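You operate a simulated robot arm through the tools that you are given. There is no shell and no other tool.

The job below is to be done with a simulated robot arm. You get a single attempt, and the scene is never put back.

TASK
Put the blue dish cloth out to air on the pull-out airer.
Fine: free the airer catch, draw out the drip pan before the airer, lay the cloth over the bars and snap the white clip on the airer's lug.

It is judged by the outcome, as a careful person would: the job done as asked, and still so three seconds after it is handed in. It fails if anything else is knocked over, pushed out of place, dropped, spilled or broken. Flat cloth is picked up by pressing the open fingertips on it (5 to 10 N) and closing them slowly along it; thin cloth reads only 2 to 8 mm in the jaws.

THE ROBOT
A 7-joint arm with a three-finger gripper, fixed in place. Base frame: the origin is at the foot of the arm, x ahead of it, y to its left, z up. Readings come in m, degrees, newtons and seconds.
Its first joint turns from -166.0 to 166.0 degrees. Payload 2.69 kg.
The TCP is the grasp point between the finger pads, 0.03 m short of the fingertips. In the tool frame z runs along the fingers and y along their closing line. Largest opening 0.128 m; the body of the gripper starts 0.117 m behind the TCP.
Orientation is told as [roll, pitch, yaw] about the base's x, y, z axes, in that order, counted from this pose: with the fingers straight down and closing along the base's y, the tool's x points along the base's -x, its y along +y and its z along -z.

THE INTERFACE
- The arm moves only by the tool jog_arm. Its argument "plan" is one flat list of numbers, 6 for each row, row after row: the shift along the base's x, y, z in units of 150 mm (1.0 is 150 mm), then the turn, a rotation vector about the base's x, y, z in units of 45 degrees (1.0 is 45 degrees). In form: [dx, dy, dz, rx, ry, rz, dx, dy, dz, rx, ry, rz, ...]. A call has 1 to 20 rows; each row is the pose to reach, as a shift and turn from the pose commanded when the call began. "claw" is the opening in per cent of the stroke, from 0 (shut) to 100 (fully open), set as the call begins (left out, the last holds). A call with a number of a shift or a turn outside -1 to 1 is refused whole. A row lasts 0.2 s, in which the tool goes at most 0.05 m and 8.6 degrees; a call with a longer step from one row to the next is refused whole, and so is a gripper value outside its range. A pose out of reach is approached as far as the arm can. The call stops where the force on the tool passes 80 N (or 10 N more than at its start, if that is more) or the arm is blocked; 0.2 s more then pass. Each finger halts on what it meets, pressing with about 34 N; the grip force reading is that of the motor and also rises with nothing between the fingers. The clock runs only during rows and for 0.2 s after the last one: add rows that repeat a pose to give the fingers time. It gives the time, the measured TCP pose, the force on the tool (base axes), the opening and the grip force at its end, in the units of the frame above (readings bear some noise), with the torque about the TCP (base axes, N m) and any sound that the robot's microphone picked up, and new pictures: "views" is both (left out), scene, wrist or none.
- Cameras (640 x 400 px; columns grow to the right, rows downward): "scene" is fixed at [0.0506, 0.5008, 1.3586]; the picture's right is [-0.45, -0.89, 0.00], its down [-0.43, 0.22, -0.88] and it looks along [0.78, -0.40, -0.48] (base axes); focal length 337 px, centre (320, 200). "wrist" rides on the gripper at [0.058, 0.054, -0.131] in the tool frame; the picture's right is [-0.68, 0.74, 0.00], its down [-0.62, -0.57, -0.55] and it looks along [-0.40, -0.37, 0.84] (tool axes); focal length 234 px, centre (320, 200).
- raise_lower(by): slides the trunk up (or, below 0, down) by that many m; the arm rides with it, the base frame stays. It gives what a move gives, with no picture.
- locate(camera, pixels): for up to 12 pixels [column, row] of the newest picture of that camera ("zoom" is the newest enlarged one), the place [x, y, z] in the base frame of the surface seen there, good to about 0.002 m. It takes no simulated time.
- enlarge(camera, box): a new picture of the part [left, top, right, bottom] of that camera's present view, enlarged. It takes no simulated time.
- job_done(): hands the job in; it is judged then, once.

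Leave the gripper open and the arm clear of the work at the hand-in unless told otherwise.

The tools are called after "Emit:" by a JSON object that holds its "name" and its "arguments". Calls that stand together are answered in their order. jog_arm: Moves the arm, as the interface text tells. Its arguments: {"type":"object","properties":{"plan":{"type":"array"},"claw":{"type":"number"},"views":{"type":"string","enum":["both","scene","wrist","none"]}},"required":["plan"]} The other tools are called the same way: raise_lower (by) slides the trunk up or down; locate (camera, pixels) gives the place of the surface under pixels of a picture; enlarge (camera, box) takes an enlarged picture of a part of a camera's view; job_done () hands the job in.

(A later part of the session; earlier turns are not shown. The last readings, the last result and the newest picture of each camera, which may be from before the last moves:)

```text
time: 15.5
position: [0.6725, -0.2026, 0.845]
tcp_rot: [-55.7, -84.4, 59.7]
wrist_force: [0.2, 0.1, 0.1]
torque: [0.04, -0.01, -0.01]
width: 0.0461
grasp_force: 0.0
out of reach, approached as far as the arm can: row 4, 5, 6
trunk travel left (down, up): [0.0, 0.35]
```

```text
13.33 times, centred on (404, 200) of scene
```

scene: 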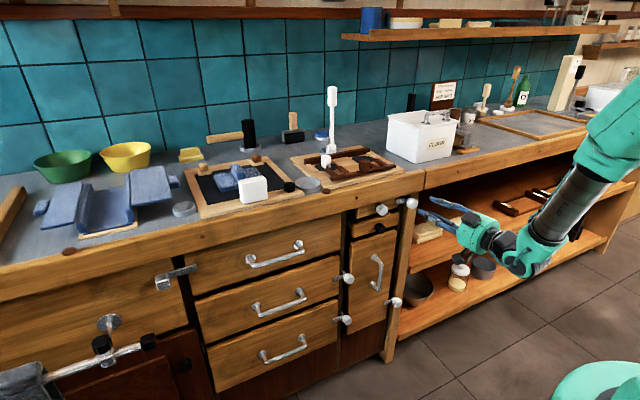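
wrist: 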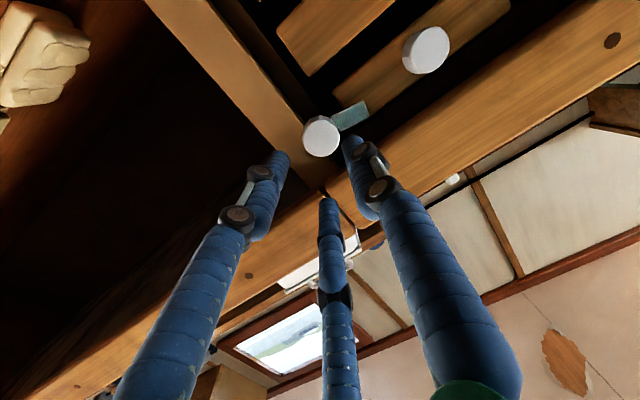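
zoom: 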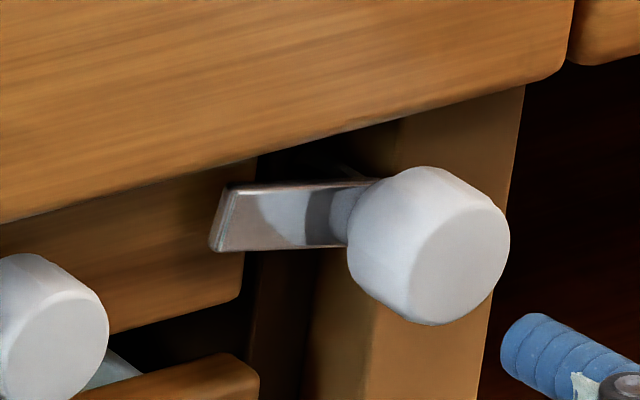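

The knob is intact and turns freely (bar tipped slightly up). First I straighten the tool axis along +x again, then roll +90° about x in free air.

Emit:
{"name": "jog_arm", "arguments": {"plan": [0.0, 0.05, 0.0, 0.05, -0.035, -0.045, 0.0, 0.087, -0.03, 0.102, -0.07, -0.087, 0.0, 0.087, -0.03, 0.102, -0.07, -0.087], "views": "none"}}

Emit:
{"name": "jog_arm", "arguments": {"plan": [0, 0, 0, 0.16, 0, 0, 0, 0, 0, 0.33, 0, 0, 0, 0, 0, 0.5, 0, 0, 0, 0, 0, 0.66, 0, 0, 0, 0, 0, 0.83, 0, 0, 0, 0, 0, 1.0, 0, 0], "views": "none"}}

```text
time: 16.3
position: [0.6743, -0.1895, 0.8427]
tcp_rot: [-115.2, -89.6, 114.9]
wrist_force: [0.8, 0.5, -0.5]
torque: [0.02, -0.02, 0.01]
width: 0.0461
grasp_force: 0.0
trunk travel left (down, up): [0.0, 0.35]
```

```text
time: 17.7
position: [0.6753, -0.1889, 0.8409]
tcp_rot: [89.9, -45.6, -90.3]
wrist_force: [-0.1, 0.4, 1.0]
torque: [-0.02, -0.02, 0.01]
width: 0.0462
grasp_force: 0.0
trunk travel left (down, up): [0.0, 0.35]
```

The roll works in this direction (+45° done). Another +45°.

Emit:
{"name": "jog_arm", "arguments": {"plan": [0, 0, -0.01, 0.16, 0, 0, 0, 0, -0.02, 0.33, 0, 0, 0, 0, -0.03, 0.5, 0, 0, 0, 0, -0.04, 0.66, 0, 0, 0, 0, -0.045, 0.83, 0, 0, 0, 0, -0.045, 1.0, 0, 0], "claw": 32, "views": "both"}}

Emit:
{"name": "enlarge", "arguments": {"camera": "scene", "box": [380, 185, 444, 225]}}

```text
time: 19.1
position: [0.6755, -0.1891, 0.8342]
tcp_rot: [89.6, -0.7, -90.3]
wrist_force: [-0.2, 0.9, -0.9]
torque: [-0.02, 0.0, 0.0]
width: 0.041
grasp_force: 0.1
trunk travel left (down, up): [0.0, 0.35]
```

scene: 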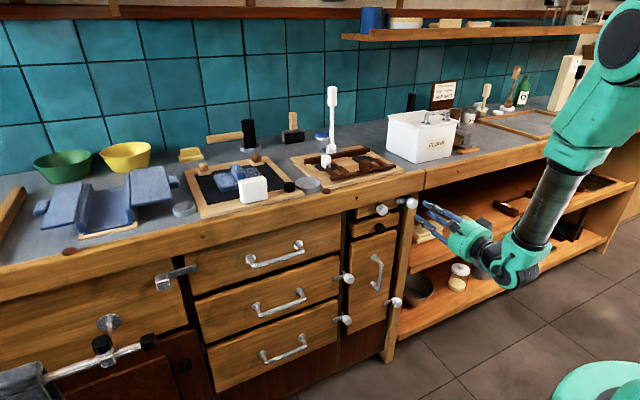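
wrist: 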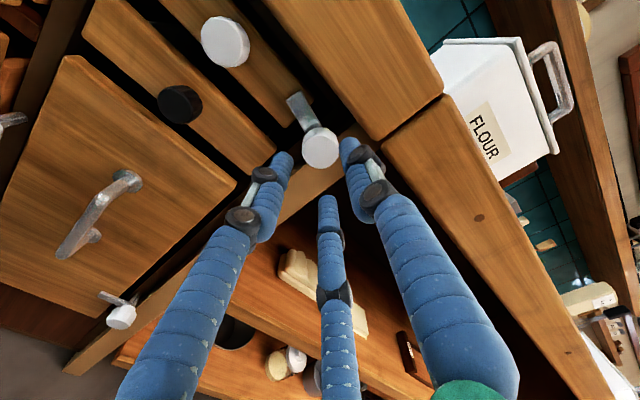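

```text
10.00 times, centred on (412, 205) of scene
```

zoom: 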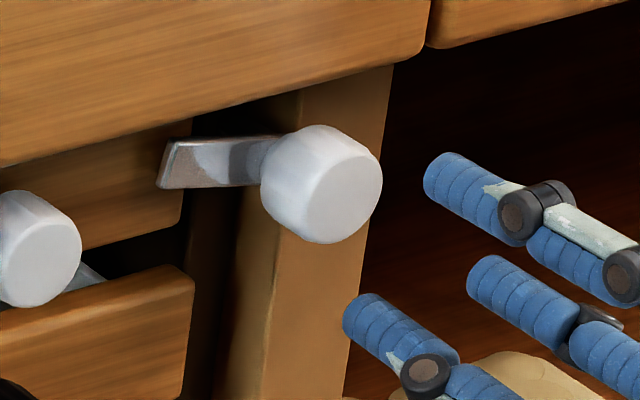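

Thumb is now up, opening 41 mm. I'll re-measure the knob face from this zoom before sliding in.

Emit:
{"name": "locate", "arguments": {"camera": "zoom", "pixels": [[343, 192], [310, 205], [375, 178], [350, 150], [332, 235], [318, 170], [370, 205], [170, 145], [165, 185], [240, 142], [240, 182], [270, 125]]}}

```text
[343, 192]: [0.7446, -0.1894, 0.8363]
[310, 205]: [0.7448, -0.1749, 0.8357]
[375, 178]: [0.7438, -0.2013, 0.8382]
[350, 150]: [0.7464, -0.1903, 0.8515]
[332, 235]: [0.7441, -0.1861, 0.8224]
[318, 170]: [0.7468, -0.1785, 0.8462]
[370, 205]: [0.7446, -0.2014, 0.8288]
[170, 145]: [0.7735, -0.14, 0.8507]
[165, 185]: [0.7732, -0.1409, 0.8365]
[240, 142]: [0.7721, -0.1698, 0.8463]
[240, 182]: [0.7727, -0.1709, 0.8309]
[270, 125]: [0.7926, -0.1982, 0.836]
```

Knob centre is (−0.188, 0.836). Advancing onto it with a 38 mm opening, gently.

Emit:
{"name": "jog_arm", "arguments": {"plan": [0.1, 0.003, 0.005, 0, 0, 0, 0.2, 0.003, 0.008, 0, 0, 0, 0.28, 0.003, 0.008, 0, 0, 0, 0.35, 0.003, 0.008, 0, 0, 0, 0.41, 0.003, 0.008, 0, 0, 0, 0.41, 0.003, 0.008, 0, 0, 0], "claw": 30, "views": "wrist"}}

```text
time: 20.5
position: [0.7368, -0.1892, 0.8356]
tcp_rot: [89.6, -0.9, -90.4]
wrist_force: [-0.2, -0.5, -0.4]
torque: [0.0, -0.01, -0.01]
width: 0.0386
grasp_force: 0.0
trunk travel left (down, up): [0.0, 0.35]
```

wrist: 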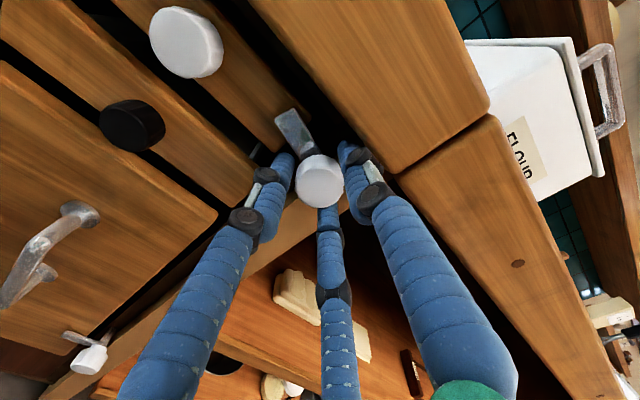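

Slid over with no contact. Closing on the knob now.

Emit:
{"name": "jog_arm", "arguments": {"plan": [0, 0, 0, 0, 0, 0, 0, 0, 0, 0, 0, 0, 0, 0, 0, 0, 0, 0], "claw": 0, "views": "none"}}

```text
time: 21.3
position: [0.7365, -0.1905, 0.8339]
tcp_rot: [89.4, -0.6, -90.4]
wrist_force: [2.9, -20.1, -15.1]
torque: [-0.02, 0.52, -0.79]
width: 0.033
grasp_force: 45.1
trunk travel left (down, up): [0.0, 0.35]
```

Gripped; side force (−20, −15 N) says the axis lies a bit to −y, −z. I'll shift the hand 3 mm/2 mm that way and read the force before turning.

Emit:
{"name": "jog_arm", "arguments": {"plan": [0, -0.015, -0.012, 0, 0, 0, 0, -0.015, -0.012, 0, 0, 0], "views": "none"}}

```text
time: 21.9
position: [0.7371, -0.1891, 0.8351]
tcp_rot: [89.7, -0.8, -90.2]
wrist_force: [-1.4, -1.5, -5.6]
torque: [-0.01, 0.15, 0.15]
width: 0.0331
grasp_force: 45.3
trunk travel left (down, up): [0.0, 0.35]
```

Side force is nearly gone. Now turning −45° about x, slowly.

Emit:
{"name": "jog_arm", "arguments": {"plan": [0, 0, 0, -0.125, 0, 0, 0, 0, 0, -0.25, 0, 0, 0, 0, 0, -0.375, 0, 0, 0, 0, 0, -0.5, 0, 0, 0, 0, 0, -0.625, 0, 0, 0, 0, 0, -0.75, 0, 0, 0, 0, 0, -0.875, 0, 0, 0, 0, 0, -1.0, 0, 0], "views": "both"}}

Emit:
{"name": "enlarge", "arguments": {"camera": "scene", "box": [380, 185, 444, 225]}}

```text
time: 23.7
position: [0.7354, -0.1899, 0.8335]
tcp_rot: [90.0, -45.9, -90.4]
wrist_force: [-3.1, 25.2, 3.3]
torque: [0.36, -0.15, 0.75]
width: 0.0335
grasp_force: 45.2
trunk travel left (down, up): [0.0, 0.35]
```

scene: 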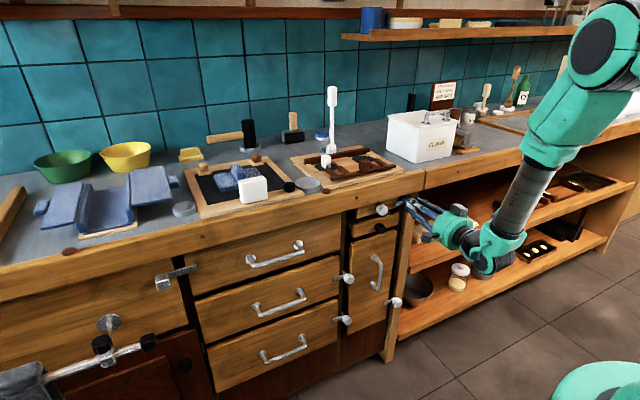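
wrist: 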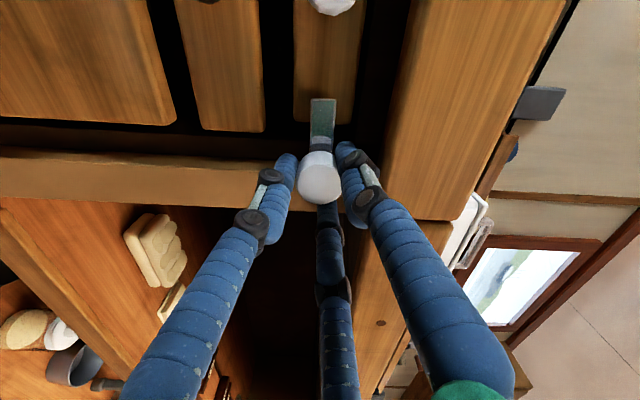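

```text
10.00 times, centred on (412, 205) of scene
```

zoom: 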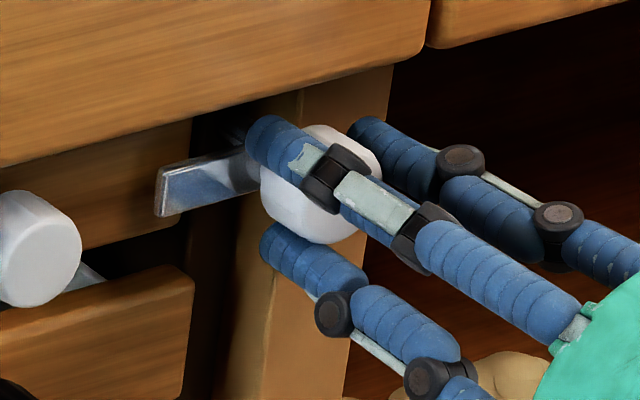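

The hand turned 45° but the bar seems only back to horizontal; I'll measure the bar's angle to see whether it turned or slipped.

Emit:
{"name": "locate", "arguments": {"camera": "zoom", "pixels": [[170, 170], [162, 210], [235, 155], [235, 190], [340, 130], [335, 240]]}}

Emit:
{"name": "enlarge", "arguments": {"camera": "wrist", "box": [240, 60, 432, 180]}}

```text
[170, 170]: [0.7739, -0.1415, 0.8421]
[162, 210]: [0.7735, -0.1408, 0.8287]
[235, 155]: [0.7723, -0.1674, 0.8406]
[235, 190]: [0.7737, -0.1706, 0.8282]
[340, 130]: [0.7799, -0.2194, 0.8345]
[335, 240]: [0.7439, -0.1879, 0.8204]
```

```text
3.33 times, centred on (336, 120) of wrist
```

zoom: 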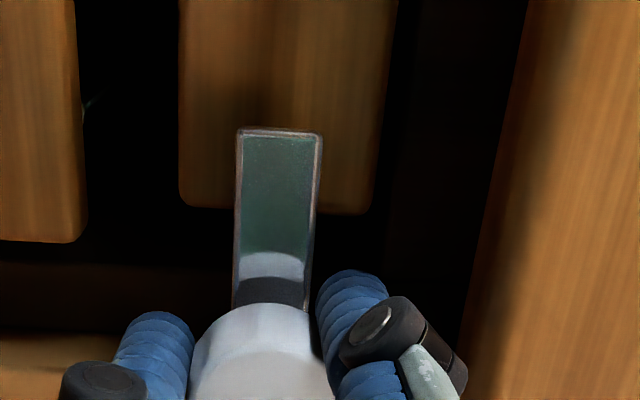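

The bar is back exactly level and then the knob slipped, so level looks like its stop: it must be freed by turning up. I'll turn the other way, +45° about x, watching the force.

Emit:
{"name": "jog_arm", "arguments": {"plan": [0, 0, 0, 0.125, 0, 0, 0, 0, 0, 0.25, 0, 0, 0, 0, 0, 0.375, 0, 0, 0, 0, 0, 0.5, 0, 0, 0, 0, 0, 0.625, 0, 0, 0, 0, 0, 0.75, 0, 0, 0, 0, 0, 0.875, 0, 0, 0, 0, 0, 1.0, 0, 0], "views": "both"}}

Emit:
{"name": "enlarge", "arguments": {"camera": "scene", "box": [380, 185, 444, 225]}}

Emit:
{"name": "enlarge", "arguments": {"camera": "wrist", "box": [200, 60, 440, 210]}}

```text
time: 25.5
position: [0.7352, -0.191, 0.8346]
tcp_rot: [89.7, -0.9, -90.3]
wrist_force: [-6.8, 25.6, 4.5]
torque: [0.02, -0.11, 0.38]
width: 0.0331
grasp_force: 44.6
trunk travel left (down, up): [0.0, 0.35]
```

scene: 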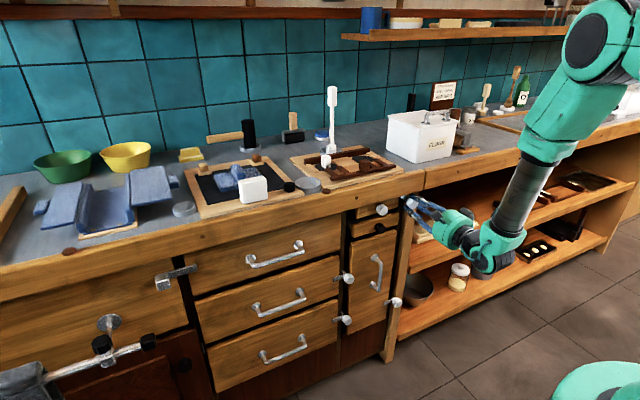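
wrist: 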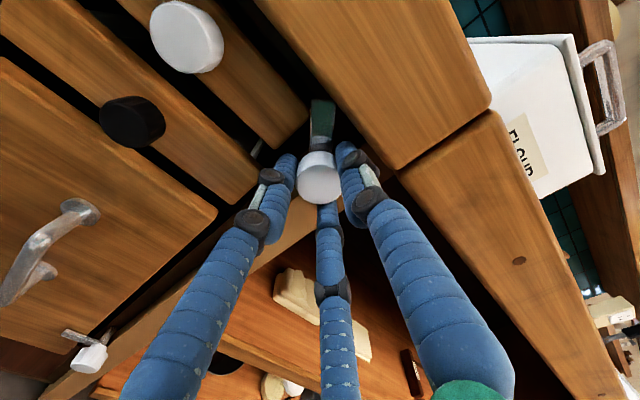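

```text
10.00 times, centred on (412, 205) of scene
```

zoom: 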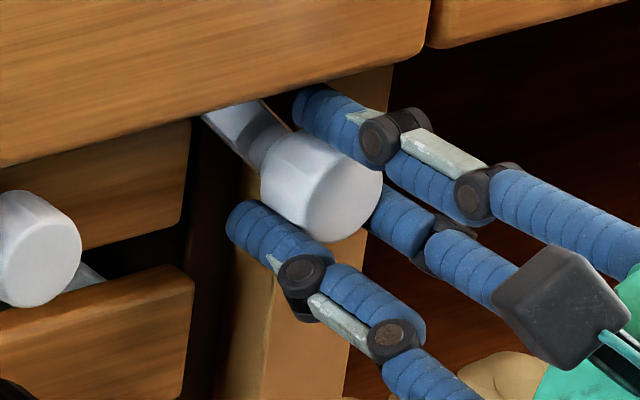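

```text
2.67 times, centred on (320, 135) of wrist
```

zoom: 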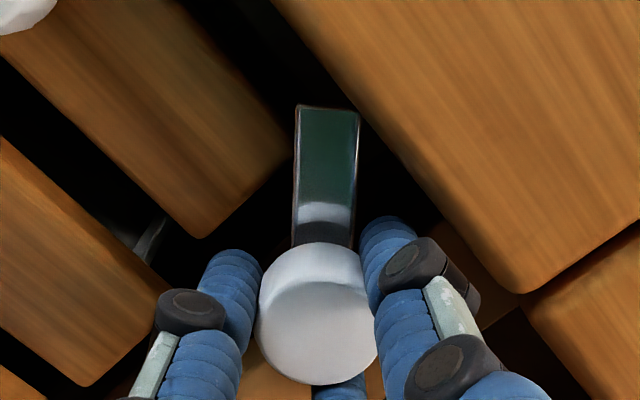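

The bar swung up 45°, passing behind the counter edge, and already nearly clears the front. I'll continue another +45° with the same grip.

Emit:
{"name": "jog_arm", "arguments": {"plan": [0, 0, 0, 0.125, 0, 0, 0, 0, 0, 0.25, 0, 0, 0, 0, 0, 0.375, 0, 0, 0, 0, 0, 0.5, 0, 0, 0, 0, 0, 0.625, 0, 0, 0, 0, 0, 0.75, 0, 0, 0, 0, 0, 0.875, 0, 0, 0, 0, 0, 1.0, 0, 0], "views": "both"}}

Emit:
{"name": "enlarge", "arguments": {"camera": "scene", "box": [380, 185, 444, 225]}}

Emit:
{"name": "enlarge", "arguments": {"camera": "wrist", "box": [200, 60, 440, 210]}}

```text
time: 27.3
position: [0.7367, -0.1895, 0.8347]
tcp_rot: [89.3, 44.3, -90.4]
wrist_force: [-15.9, 10.1, 1.7]
torque: [-0.03, -0.34, 0.08]
width: 0.033
grasp_force: 45.0
trunk travel left (down, up): [0.0, 0.35]
```

scene: 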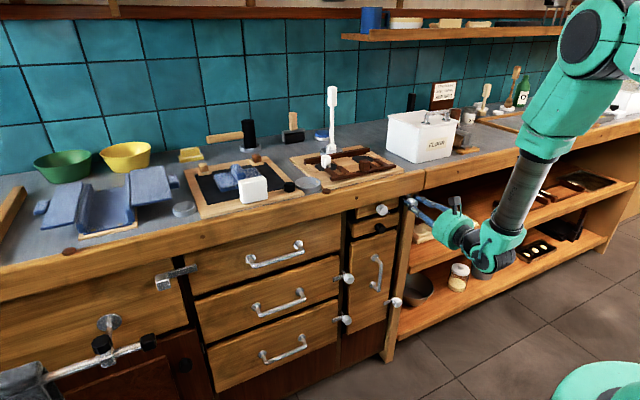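
wrist: 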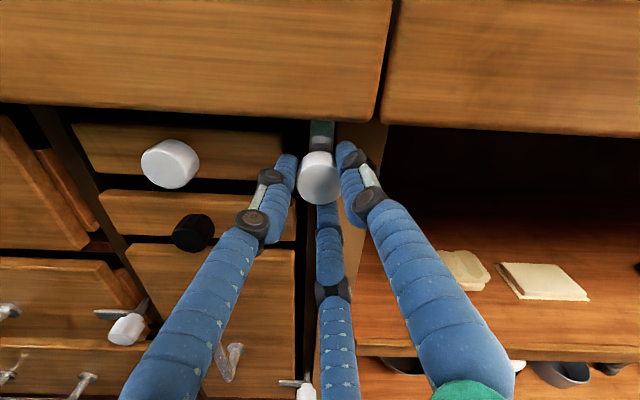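

```text
10.00 times, centred on (412, 205) of scene
```

zoom: 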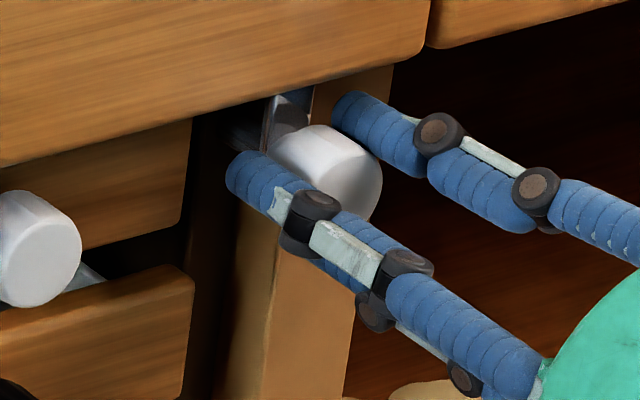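

```text
2.67 times, centred on (320, 135) of wrist
```

zoom: 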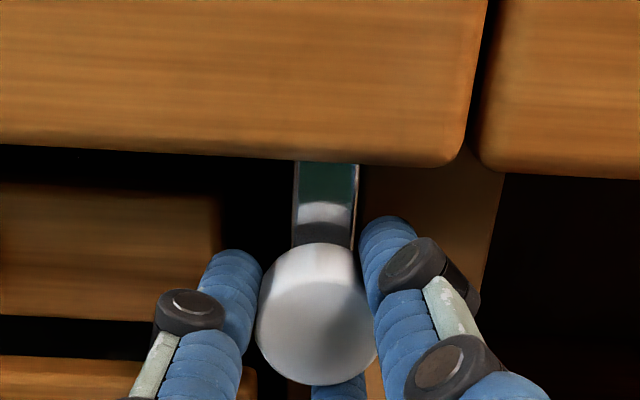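

The bar now stands vertical, clear of the airer front. I'll release gently and back straight out, then check it stays.

Emit:
{"name": "jog_arm", "arguments": {"plan": [0, 0, 0, 0, 0, 0, 0, 0, 0, 0, 0, 0, -0.1, 0, 0, 0, 0, 0, -0.25, 0, 0, 0, 0, 0, -0.45, 0, 0, 0, 0, 0, -0.45, 0, 0, 0, 0, 0], "claw": 31, "views": "both"}}

Emit:
{"name": "enlarge", "arguments": {"camera": "wrist", "box": [60, 60, 440, 298]}}

```text
time: 28.7
position: [0.6685, -0.1911, 0.8332]
tcp_rot: [89.3, 44.2, -90.4]
wrist_force: [0.2, -0.2, 0.4]
torque: [0.0, 0.04, -0.01]
width: 0.0396
grasp_force: 0.0
trunk travel left (down, up): [0.0, 0.35]
```

scene: 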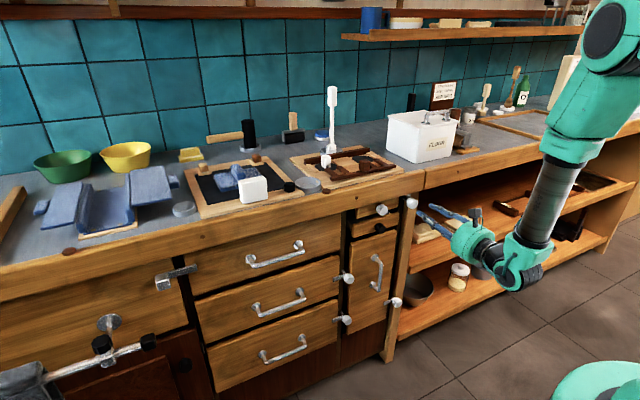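
wrist: 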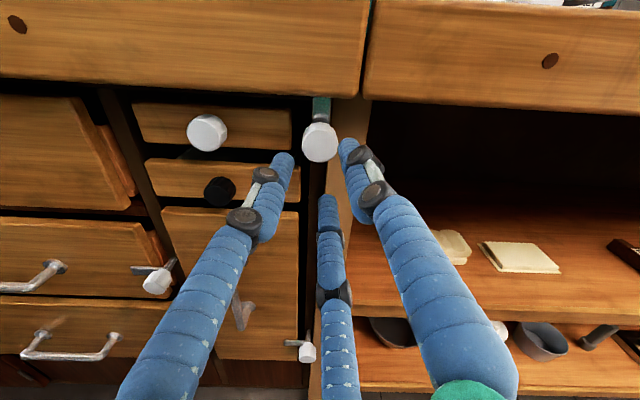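

```text
1.68 times, centred on (250, 179) of wrist
```

zoom: 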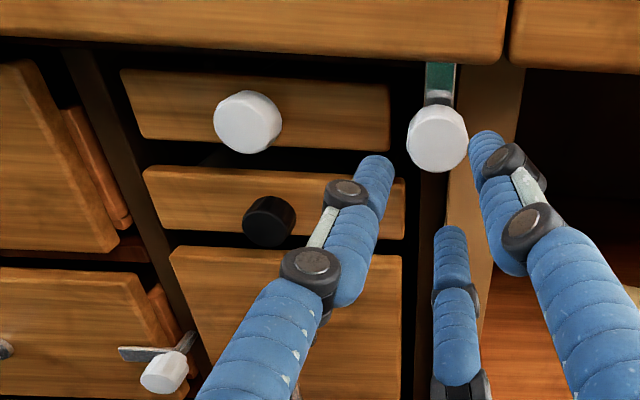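

The catch stays up. Next is the drip pan's black knob (zoom (268,220)). I'll re-measure both knobs from this upright wrist view.

Emit:
{"name": "locate", "arguments": {"camera": "zoom", "pixels": [[274, 222], [252, 222], [293, 222], [274, 202], [274, 243], [253, 122], [225, 122], [280, 122], [253, 93], [253, 151], [150, 190], [395, 225]]}}

```text
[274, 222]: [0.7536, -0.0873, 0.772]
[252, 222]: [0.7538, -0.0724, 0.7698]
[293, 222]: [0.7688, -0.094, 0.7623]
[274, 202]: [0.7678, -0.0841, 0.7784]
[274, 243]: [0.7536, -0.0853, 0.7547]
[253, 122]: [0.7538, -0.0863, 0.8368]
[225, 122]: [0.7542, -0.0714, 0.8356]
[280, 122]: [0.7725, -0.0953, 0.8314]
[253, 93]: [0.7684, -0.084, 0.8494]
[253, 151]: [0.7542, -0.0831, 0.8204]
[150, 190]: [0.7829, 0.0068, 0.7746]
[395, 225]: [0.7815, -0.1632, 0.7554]
```

Black knob centre ≈ (y −0.079, z 0.7685). I move across and down in front of it, still 5 cm clear of the faces.

Emit:
{"name": "jog_arm", "arguments": {"plan": [0, 0.19, -0.108, 0, 0, 0, 0, 0.375, -0.216, 0, 0, 0, 0, 0.56, -0.324, 0, 0, 0, 0, 0.747, -0.431, 0, 0, 0, 0, 0.747, -0.431, 0, 0, 0], "views": "both"}}

```text
time: 29.9
position: [0.6681, -0.1054, 0.7821]
tcp_rot: [89.2, 44.2, -90.4]
wrist_force: [0.0, -0.5, -0.3]
torque: [-0.01, -0.03, -0.01]
width: 0.0397
grasp_force: 0.0
out of reach, approached as far as the arm can: row 4, 5
trunk travel left (down, up): [0.0, 0.35]
```

scene: 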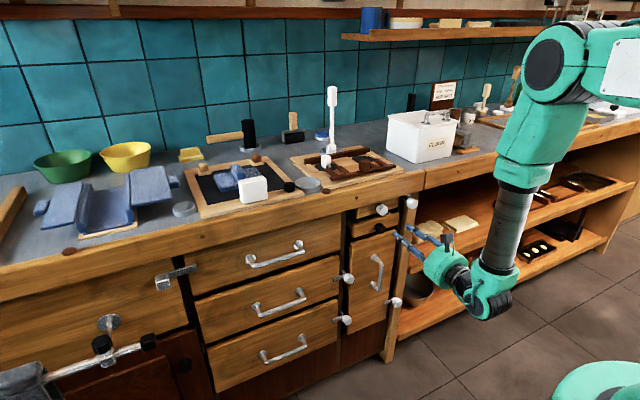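
wrist: 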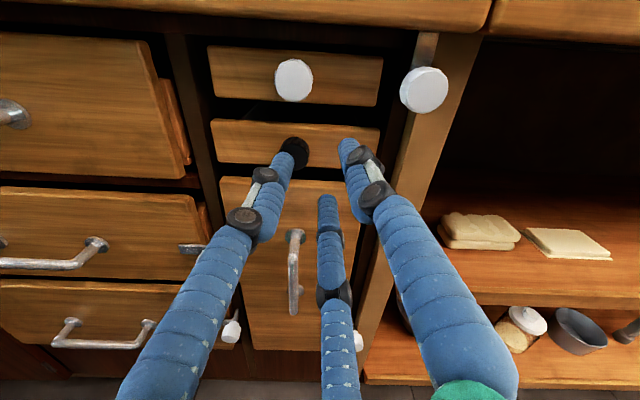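

Fully horizontal that low is out of reach, so I'll approach tilted 25° downward. Moving to a pre-grasp on that line, 6.5 cm back from the black knob.

Emit:
{"name": "jog_arm", "arguments": {"plan": [0.02, 0.0, 0.08, 0, 0.14, 0, 0.05, 0.04, 0.156, 0, 0.28, 0, 0.08, 0.1, 0.156, 0, 0.42, 0, 0.1, 0.176, 0.156, 0, 0.556, 0, 0.1, 0.176, 0.156, 0, 0.556, 0], "views": "both"}}

```text
time: 31.1
position: [0.6852, -0.0803, 0.8048]
tcp_rot: [56.3, 39.0, -112.7]
wrist_force: [-0.5, -0.6, 0.1]
torque: [-0.01, 0.07, 0.01]
width: 0.0399
grasp_force: 0.1
trunk travel left (down, up): [0.0, 0.35]
```

scene: 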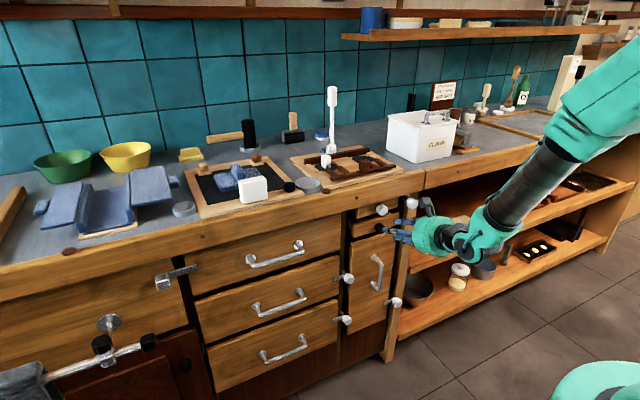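
wrist: 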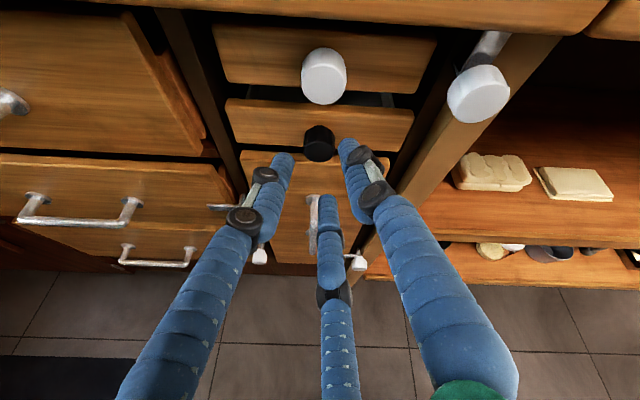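

Good pose; the black knob at (319,142) is centred between the fingertips. Advancing along the tilted axis.

Emit:
{"name": "jog_arm", "arguments": {"plan": [0.09, 0.007, -0.043, 0, 0, 0, 0.18, 0.007, -0.085, 0, 0, 0, 0.27, 0.007, -0.128, 0, 0, 0, 0.33, 0.007, -0.156, 0, 0, 0, 0.379, 0.007, -0.179, 0, 0, 0, 0.379, 0.007, -0.179, 0, 0, 0], "views": "both"}}

Emit:
{"name": "enlarge", "arguments": {"camera": "wrist", "box": [220, 30, 440, 210]}}

```text
time: 32.5
position: [0.7411, -0.0806, 0.7793]
tcp_rot: [56.2, 39.2, -112.3]
wrist_force: [0.6, -0.3, 0.8]
torque: [-0.02, 0.0, -0.01]
width: 0.0395
grasp_force: 0.1
trunk travel left (down, up): [0.0, 0.35]
```

scene: 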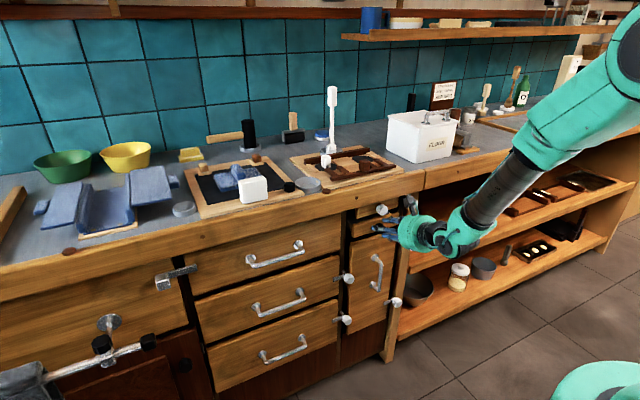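
wrist: 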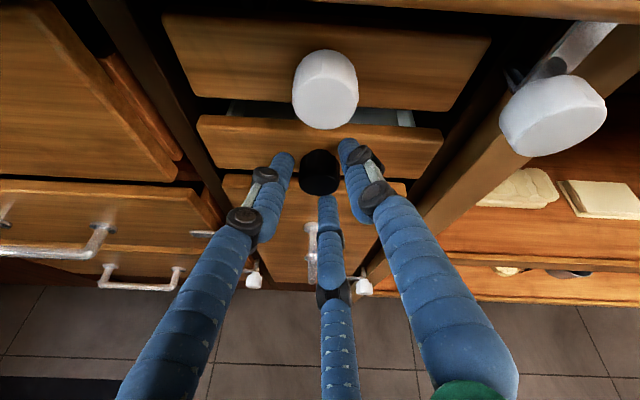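

```text
2.22 times, centred on (330, 120) of wrist
```

zoom: 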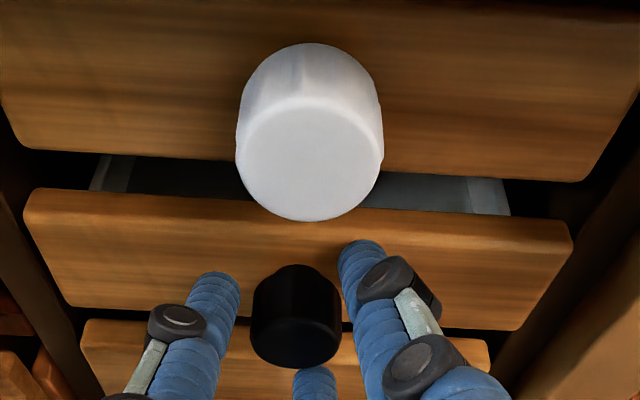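

The three fingertips surround the black knob. Closing.

Emit:
{"name": "jog_arm", "arguments": {"plan": [0, 0, 0, 0, 0, 0, 0, 0, 0, 0, 0, 0, 0, 0, 0, 0, 0, 0], "claw": 0, "views": "wrist"}}

```text
time: 33.3
position: [0.7399, -0.0818, 0.7774]
tcp_rot: [55.9, 39.1, -112.6]
wrist_force: [-6.6, -9.8, -13.0]
torque: [-0.26, 0.1, -0.32]
width: 0.0311
grasp_force: 45.0
trunk travel left (down, up): [0.0, 0.35]
```

wrist: 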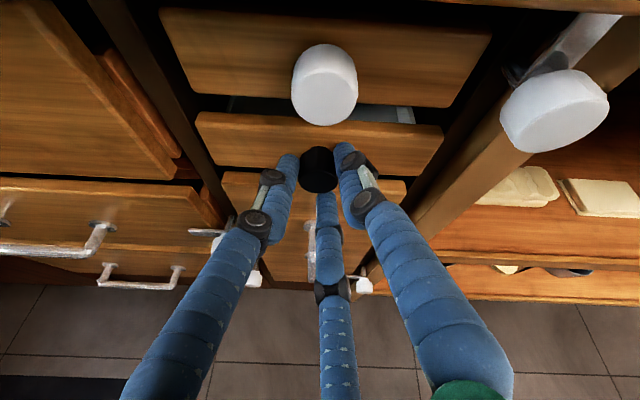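

Gripped (31 mm, 45 N). Pulling the pan straight out along −x slowly, 10 cm first.

Emit:
{"name": "jog_arm", "arguments": {"plan": [-0.06, 0, 0, 0, 0, 0, -0.14, 0, 0, 0, 0, 0, -0.22, 0, 0, 0, 0, 0, -0.3, 0, 0, 0, 0, 0, -0.38, 0, 0, 0, 0, 0, -0.46, 0, 0, 0, 0, 0, -0.54, 0, 0, 0, 0, 0, -0.62, 0, 0, 0, 0, 0, -0.68, 0, 0, 0, 0, 0], "views": "both"}}

```text
time: 35.3
position: [0.6392, -0.0803, 0.7772]
tcp_rot: [56.2, 39.0, -112.7]
wrist_force: [0.3, -22.7, -26.5]
torque: [-0.36, 0.3, -0.48]
width: 0.0309
grasp_force: 44.7
trunk travel left (down, up): [0.0, 0.35]
```

scene: 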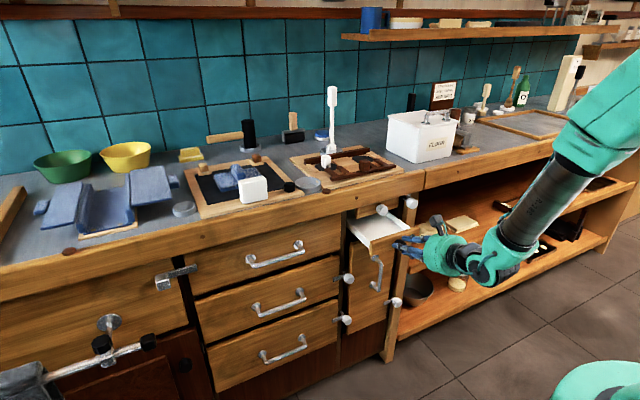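
wrist: 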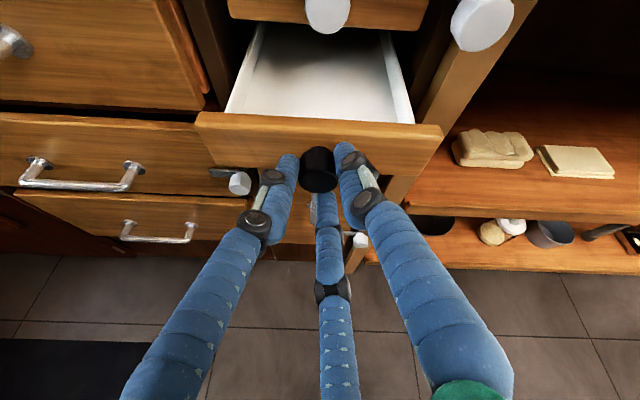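

The pan slides freely and is empty. Continuing 8 cm more, easing the side force with a 2 mm shift.

Emit:
{"name": "jog_arm", "arguments": {"plan": [-0.06, -0.01, -0.01, 0, 0, 0, -0.14, -0.01, -0.01, 0, 0, 0, -0.22, -0.01, -0.01, 0, 0, 0, -0.3, -0.01, -0.01, 0, 0, 0, -0.38, -0.01, -0.01, 0, 0, 0, -0.46, -0.01, -0.01, 0, 0, 0, -0.53, -0.01, -0.01, 0, 0, 0], "views": "both"}}

```text
time: 36.9
position: [0.5597, -0.0812, 0.7771]
tcp_rot: [56.6, 39.0, -112.6]
wrist_force: [0.3, 2.4, -4.1]
torque: [-0.11, 0.01, 0.3]
width: 0.0308
grasp_force: 45.2
trunk travel left (down, up): [0.0, 0.35]
```

scene: 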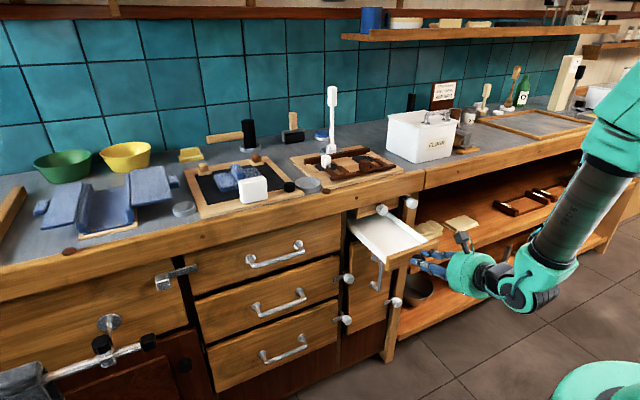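
wrist: 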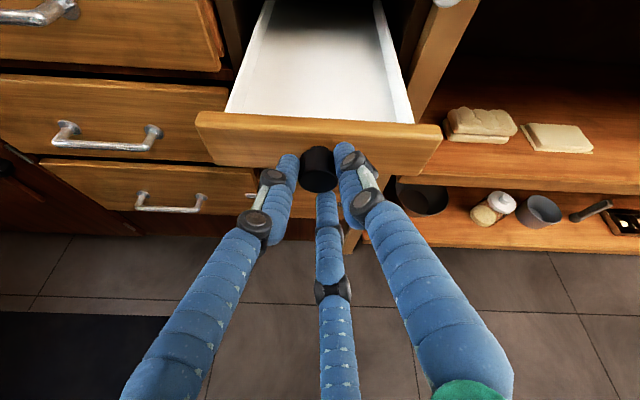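

Still free at 18 cm out. A further 6 cm, watching for the stop.

Emit:
{"name": "jog_arm", "arguments": {"plan": [-0.07, 0, 0, 0, 0, 0, -0.14, 0, 0, 0, 0, 0, -0.21, 0, 0, 0, 0, 0, -0.28, 0, 0, 0, 0, 0, -0.35, 0, 0, 0, 0, 0, -0.4, 0, 0, 0, 0, 0], "views": "both"}}

```text
time: 38.3
position: [0.5002, -0.0821, 0.7784]
tcp_rot: [56.5, 39.1, -112.5]
wrist_force: [0.8, 8.9, 9.8]
torque: [0.02, -0.64, 0.4]
width: 0.031
grasp_force: 44.5
trunk travel left (down, up): [0.0, 0.35]
```

scene: 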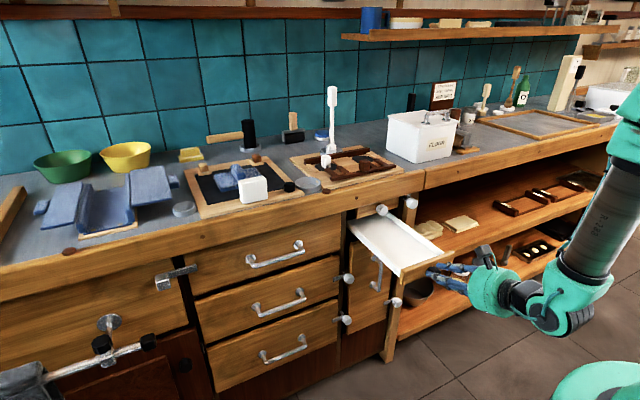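
wrist: 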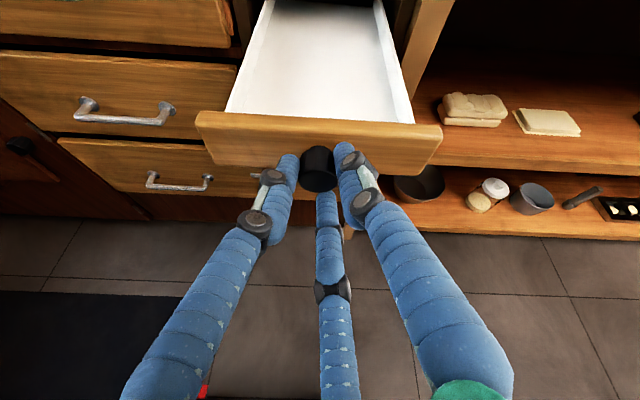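

24 cm out, still no stop. Another 4 cm slowly.

Emit:
{"name": "jog_arm", "arguments": {"plan": [-0.06, 0, 0, 0, 0, 0, -0.12, 0, 0, 0, 0, 0, -0.18, 0, 0, 0, 0, 0, -0.24, 0, 0, 0, 0, 0, -0.27, 0, 0, 0, 0, 0], "views": "both"}}

```text
time: 39.5
position: [0.4593, -0.0807, 0.7767]
tcp_rot: [56.6, 38.9, -112.6]
wrist_force: [10.5, 5.6, 11.1]
torque: [0.05, -0.42, 0.06]
width: 0.0307
grasp_force: 44.8
trunk travel left (down, up): [0.0, 0.35]
```

scene: 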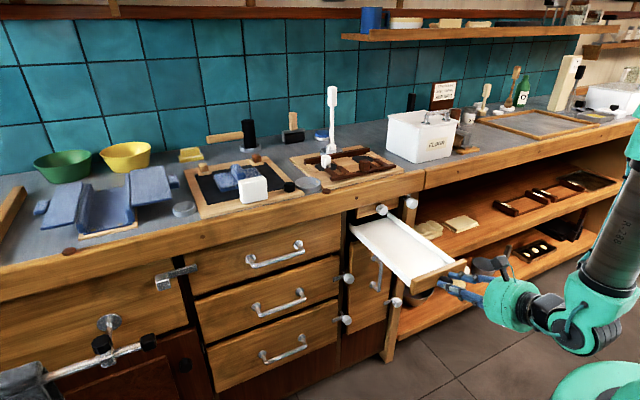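
wrist: 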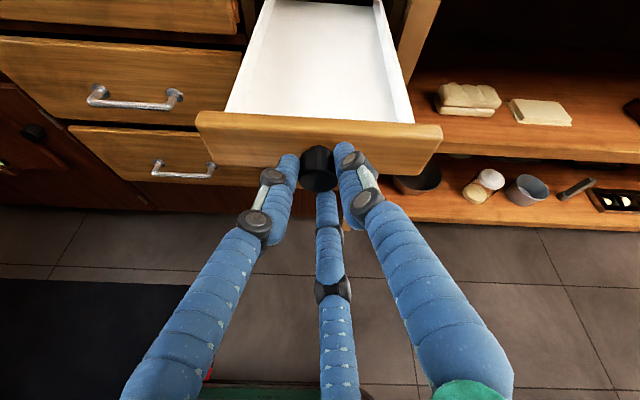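

Force along x rises to 10 N: maybe the end stop. One more centimetre to check.

Emit:
{"name": "jog_arm", "arguments": {"plan": [-0.03, 0, 0, 0, 0, 0, -0.06, 0, 0, 0, 0, 0, -0.06, 0, 0, 0, 0, 0], "views": "wrist"}}

```text
time: 40.3
position: [0.451, -0.08, 0.7777]
tcp_rot: [56.8, 39.0, -112.3]
wrist_force: [32.0, 29.6, 39.1]
torque: [0.29, -1.4, 0.6]
width: 0.0285
grasp_force: 45.7
trunk travel left (down, up): [0.0, 0.35]
```

wrist: 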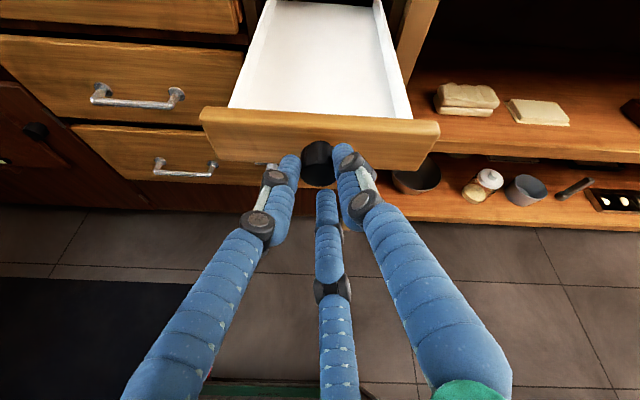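

That is the end stop (32 N, slight slip). The pan is fully out. I ease off 5 mm, open, and withdraw along the tool axis.

Emit:
{"name": "jog_arm", "arguments": {"plan": [0.03, 0, 0, 0, 0, 0, 0.03, 0, 0, 0, 0, 0], "views": "none"}}

Emit:
{"name": "jog_arm", "arguments": {"plan": [0, 0, 0, 0, 0, 0, 0, 0, 0, 0, 0, 0, -0.09, 0, 0.042, 0, 0, 0, -0.2, 0, 0.093, 0, 0, 0, -0.32, 0, 0.15, 0, 0, 0, -0.32, 0, 0.15, 0, 0, 0], "claw": 34, "views": "both"}}

```text
time: 40.9
position: [0.4544, -0.0816, 0.7779]
tcp_rot: [56.8, 39.1, -112.5]
wrist_force: [-1.8, 25.9, 60.2]
torque: [0.33, -1.45, 0.5]
width: 0.0285
grasp_force: 45.1
trunk travel left (down, up): [0.0, 0.35]
```

```text
time: 42.3
position: [0.4082, -0.0822, 0.7999]
tcp_rot: [56.3, 39.0, -112.6]
wrist_force: [-0.1, 0.0, -0.5]
torque: [-0.01, 0.01, -0.01]
width: 0.0437
grasp_force: 0.0
trunk travel left (down, up): [0.0, 0.35]
```

scene: 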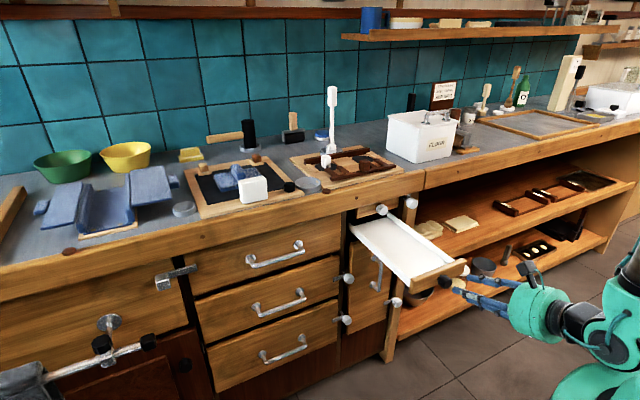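
wrist: 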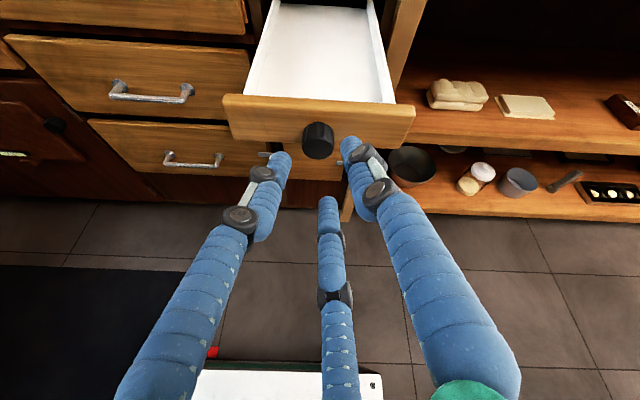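

The pan stays out. Now I raise the hand above the pan and go forward toward the white airer knob.

Emit:
{"name": "jog_arm", "arguments": {"plan": [0, 0, 0.3, 0, 0, 0, 0.05, 0, 0.6, 0, 0, 0, 0.3, 0.005, 0.72, 0, -0.08, 0, 0.55, 0.01, 0.72, 0, -0.17, 0, 0.8, 0.01, 0.72, 0, -0.25, 0, 1.0, 0.01, 0.72, 0, -0.333, 0, 1.0, 0.01, 0.72, 0, -0.333, 0], "claw": 31, "views": "both"}}

```text
time: 43.9
position: [0.5564, -0.0797, 0.9086]
tcp_rot: [75.6, 43.3, -99.9]
wrist_force: [0.5, -0.8, 0.0]
torque: [0.0, 0.0, -0.01]
width: 0.0397
grasp_force: 0.0
trunk travel left (down, up): [0.0, 0.35]
```

scene: 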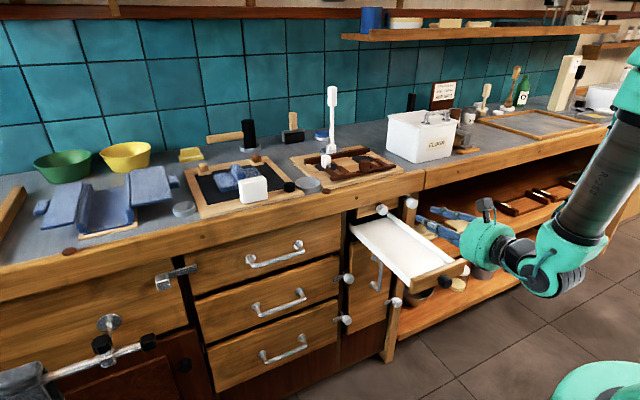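
wrist: 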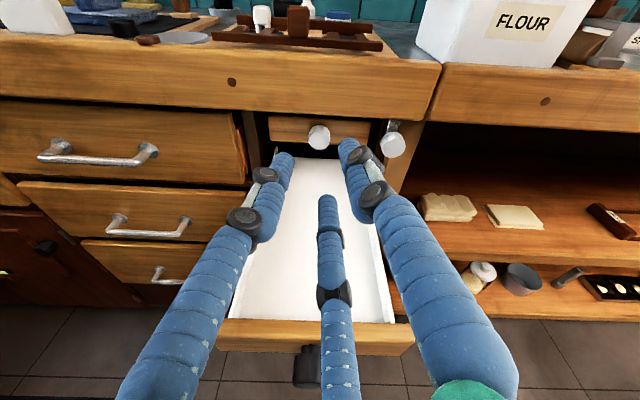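

Moving to the pre-grasp in front of the white knob.

Emit:
{"name": "jog_arm", "arguments": {"plan": [0.2, 0, -0.1, 0, 0, 0, 0.42, 0, -0.2, 0, 0, 0, 0.63, 0, -0.3, 0, 0, 0, 0.82, 0, -0.397, 0, 0, 0, 0.82, 0, -0.397, 0, 0, 0], "views": "both"}}

Emit:
{"name": "enlarge", "arguments": {"camera": "wrist", "box": [200, 40, 440, 220]}}

```text
time: 45.1
position: [0.6784, -0.0848, 0.8495]
tcp_rot: [75.4, 43.4, -99.4]
wrist_force: [-0.2, 0.2, -0.1]
torque: [0.0, 0.01, 0.0]
width: 0.0396
grasp_force: 0.0
out of reach, approached as far as the arm can: row 4, 5
trunk travel left (down, up): [0.0, 0.35]
```

scene: 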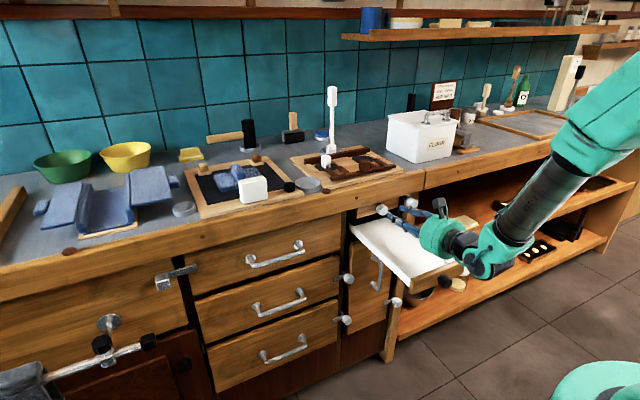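
wrist: 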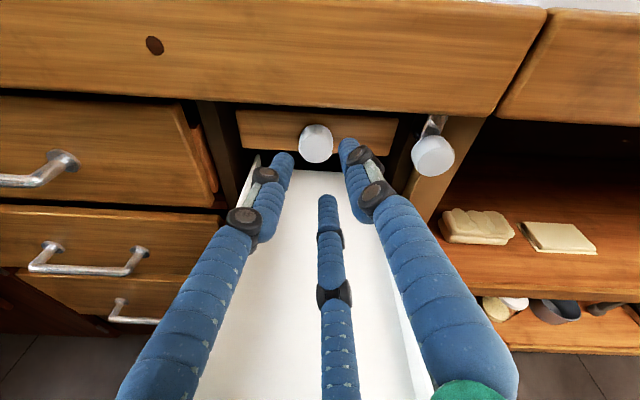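

```text
2.22 times, centred on (320, 130) of wrist
```

zoom: 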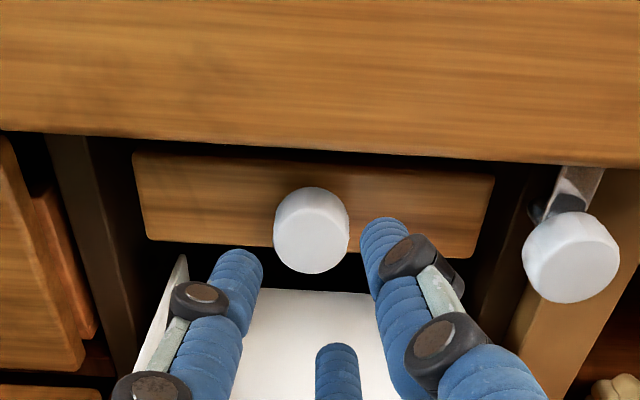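

Just at the reach limit at 10° tilt, so I'll use about 17.5° tilt. First checking the white knob position from this view.

Emit:
{"name": "locate", "arguments": {"camera": "zoom", "pixels": [[311, 240], [276, 235], [346, 235], [311, 208], [311, 270], [311, 192], [300, 150], [300, 165], [200, 300], [480, 250], [568, 180], [350, 300]]}}

Emit:
{"name": "jog_arm", "arguments": {"plan": [0.0, 0.0, 0.07, 0, 0.08, 0, 0.044, 0.032, 0.07, 0, 0.167, 0, 0.044, 0.032, 0.07, 0, 0.167, 0], "views": "wrist"}}

```text
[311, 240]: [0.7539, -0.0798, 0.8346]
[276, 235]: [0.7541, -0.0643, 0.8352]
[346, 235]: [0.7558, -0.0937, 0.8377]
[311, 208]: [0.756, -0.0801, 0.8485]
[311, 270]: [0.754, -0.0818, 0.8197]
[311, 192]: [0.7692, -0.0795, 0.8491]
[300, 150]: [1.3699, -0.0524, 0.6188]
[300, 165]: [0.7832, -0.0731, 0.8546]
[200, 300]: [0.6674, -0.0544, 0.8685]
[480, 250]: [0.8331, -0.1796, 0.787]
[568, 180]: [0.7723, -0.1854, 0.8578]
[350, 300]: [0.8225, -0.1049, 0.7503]
```

```text
time: 45.9
position: [0.6859, -0.081, 0.8594]
tcp_rot: [65.6, 41.5, -106.7]
wrist_force: [0.3, 0.4, 0.4]
torque: [0.0, -0.02, -0.03]
width: 0.0398
grasp_force: 0.1
trunk travel left (down, up): [0.0, 0.35]
```

wrist: 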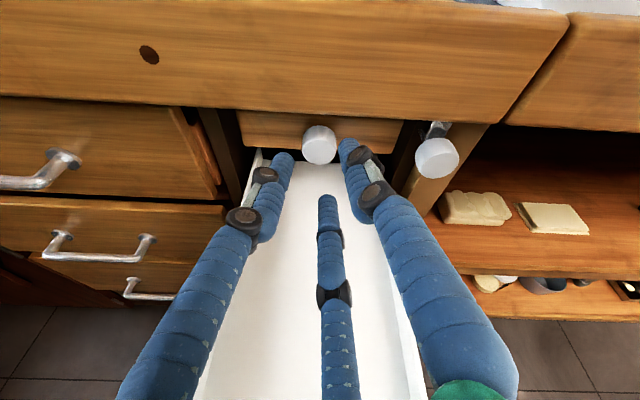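

White knob centre ≈ (−0.0795, 0.8345). Advancing on the axis.

Emit:
{"name": "jog_arm", "arguments": {"plan": [0.1, 0.008, -0.034, 0, 0, 0, 0.2, 0.008, -0.067, 0, 0, 0, 0.28, 0.008, -0.094, 0, 0, 0, 0.34, 0.008, -0.115, 0, 0, 0, 0.374, 0.008, -0.128, 0, 0, 0, 0.374, 0.008, -0.128, 0, 0, 0], "views": "wrist"}}

```text
time: 47.3
position: [0.7411, -0.0818, 0.8415]
tcp_rot: [65.4, 41.7, -106.3]
wrist_force: [0.2, 0.2, 0.0]
torque: [0.0, 0.0, -0.02]
width: 0.0396
grasp_force: 0.1
trunk travel left (down, up): [0.0, 0.35]
```

wrist: 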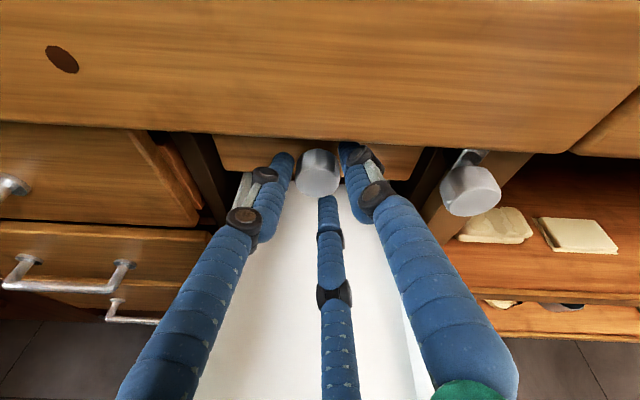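

Surrounding the knob without contact. Closing and then checking the grip.

Emit:
{"name": "jog_arm", "arguments": {"plan": [0, 0, 0, 0, 0, 0, 0, 0, 0, 0, 0, 0, 0, 0, 0, 0, 0, 0], "claw": 0, "views": "none"}}

```text
time: 48.1
position: [0.7395, -0.0813, 0.8405]
tcp_rot: [65.4, 41.6, -106.2]
wrist_force: [0.9, 14.1, -0.7]
torque: [0.0, -0.36, 0.72]
width: 0.0328
grasp_force: 45.2
trunk travel left (down, up): [0.0, 0.35]
```

Gripped at 33 mm. Pulling the airer out slowly, 8 cm first.

Emit:
{"name": "jog_arm", "arguments": {"plan": [-0.05, 0.008, 0, 0, 0, 0, -0.12, 0.008, 0, 0, 0, 0, -0.19, 0.008, 0, 0, 0, 0, -0.26, 0.008, 0, 0, 0, 0, -0.33, 0.008, 0, 0, 0, 0, -0.4, 0.008, 0, 0, 0, 0, -0.47, 0.008, 0, 0, 0, 0, -0.53, 0.008, 0, 0, 0, 0], "views": "both"}}

```text
time: 49.9
position: [0.6619, -0.0802, 0.8412]
tcp_rot: [65.7, 41.6, -106.5]
wrist_force: [0.2, -16.7, 9.8]
torque: [-0.18, -0.53, -0.29]
width: 0.0327
grasp_force: 45.3
trunk travel left (down, up): [0.0, 0.35]
```

scene: 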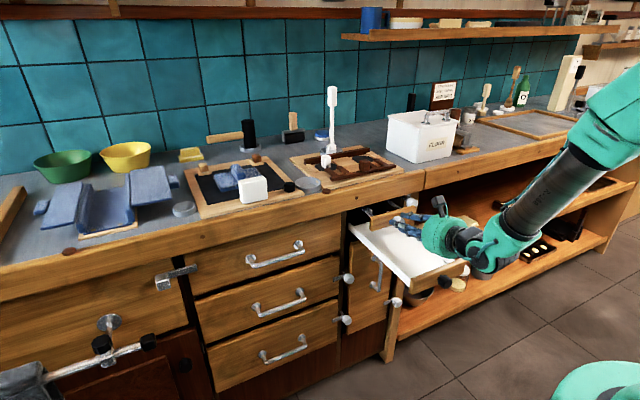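
wrist: 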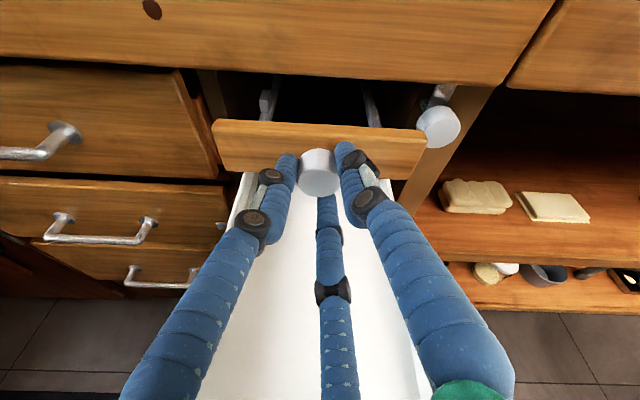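

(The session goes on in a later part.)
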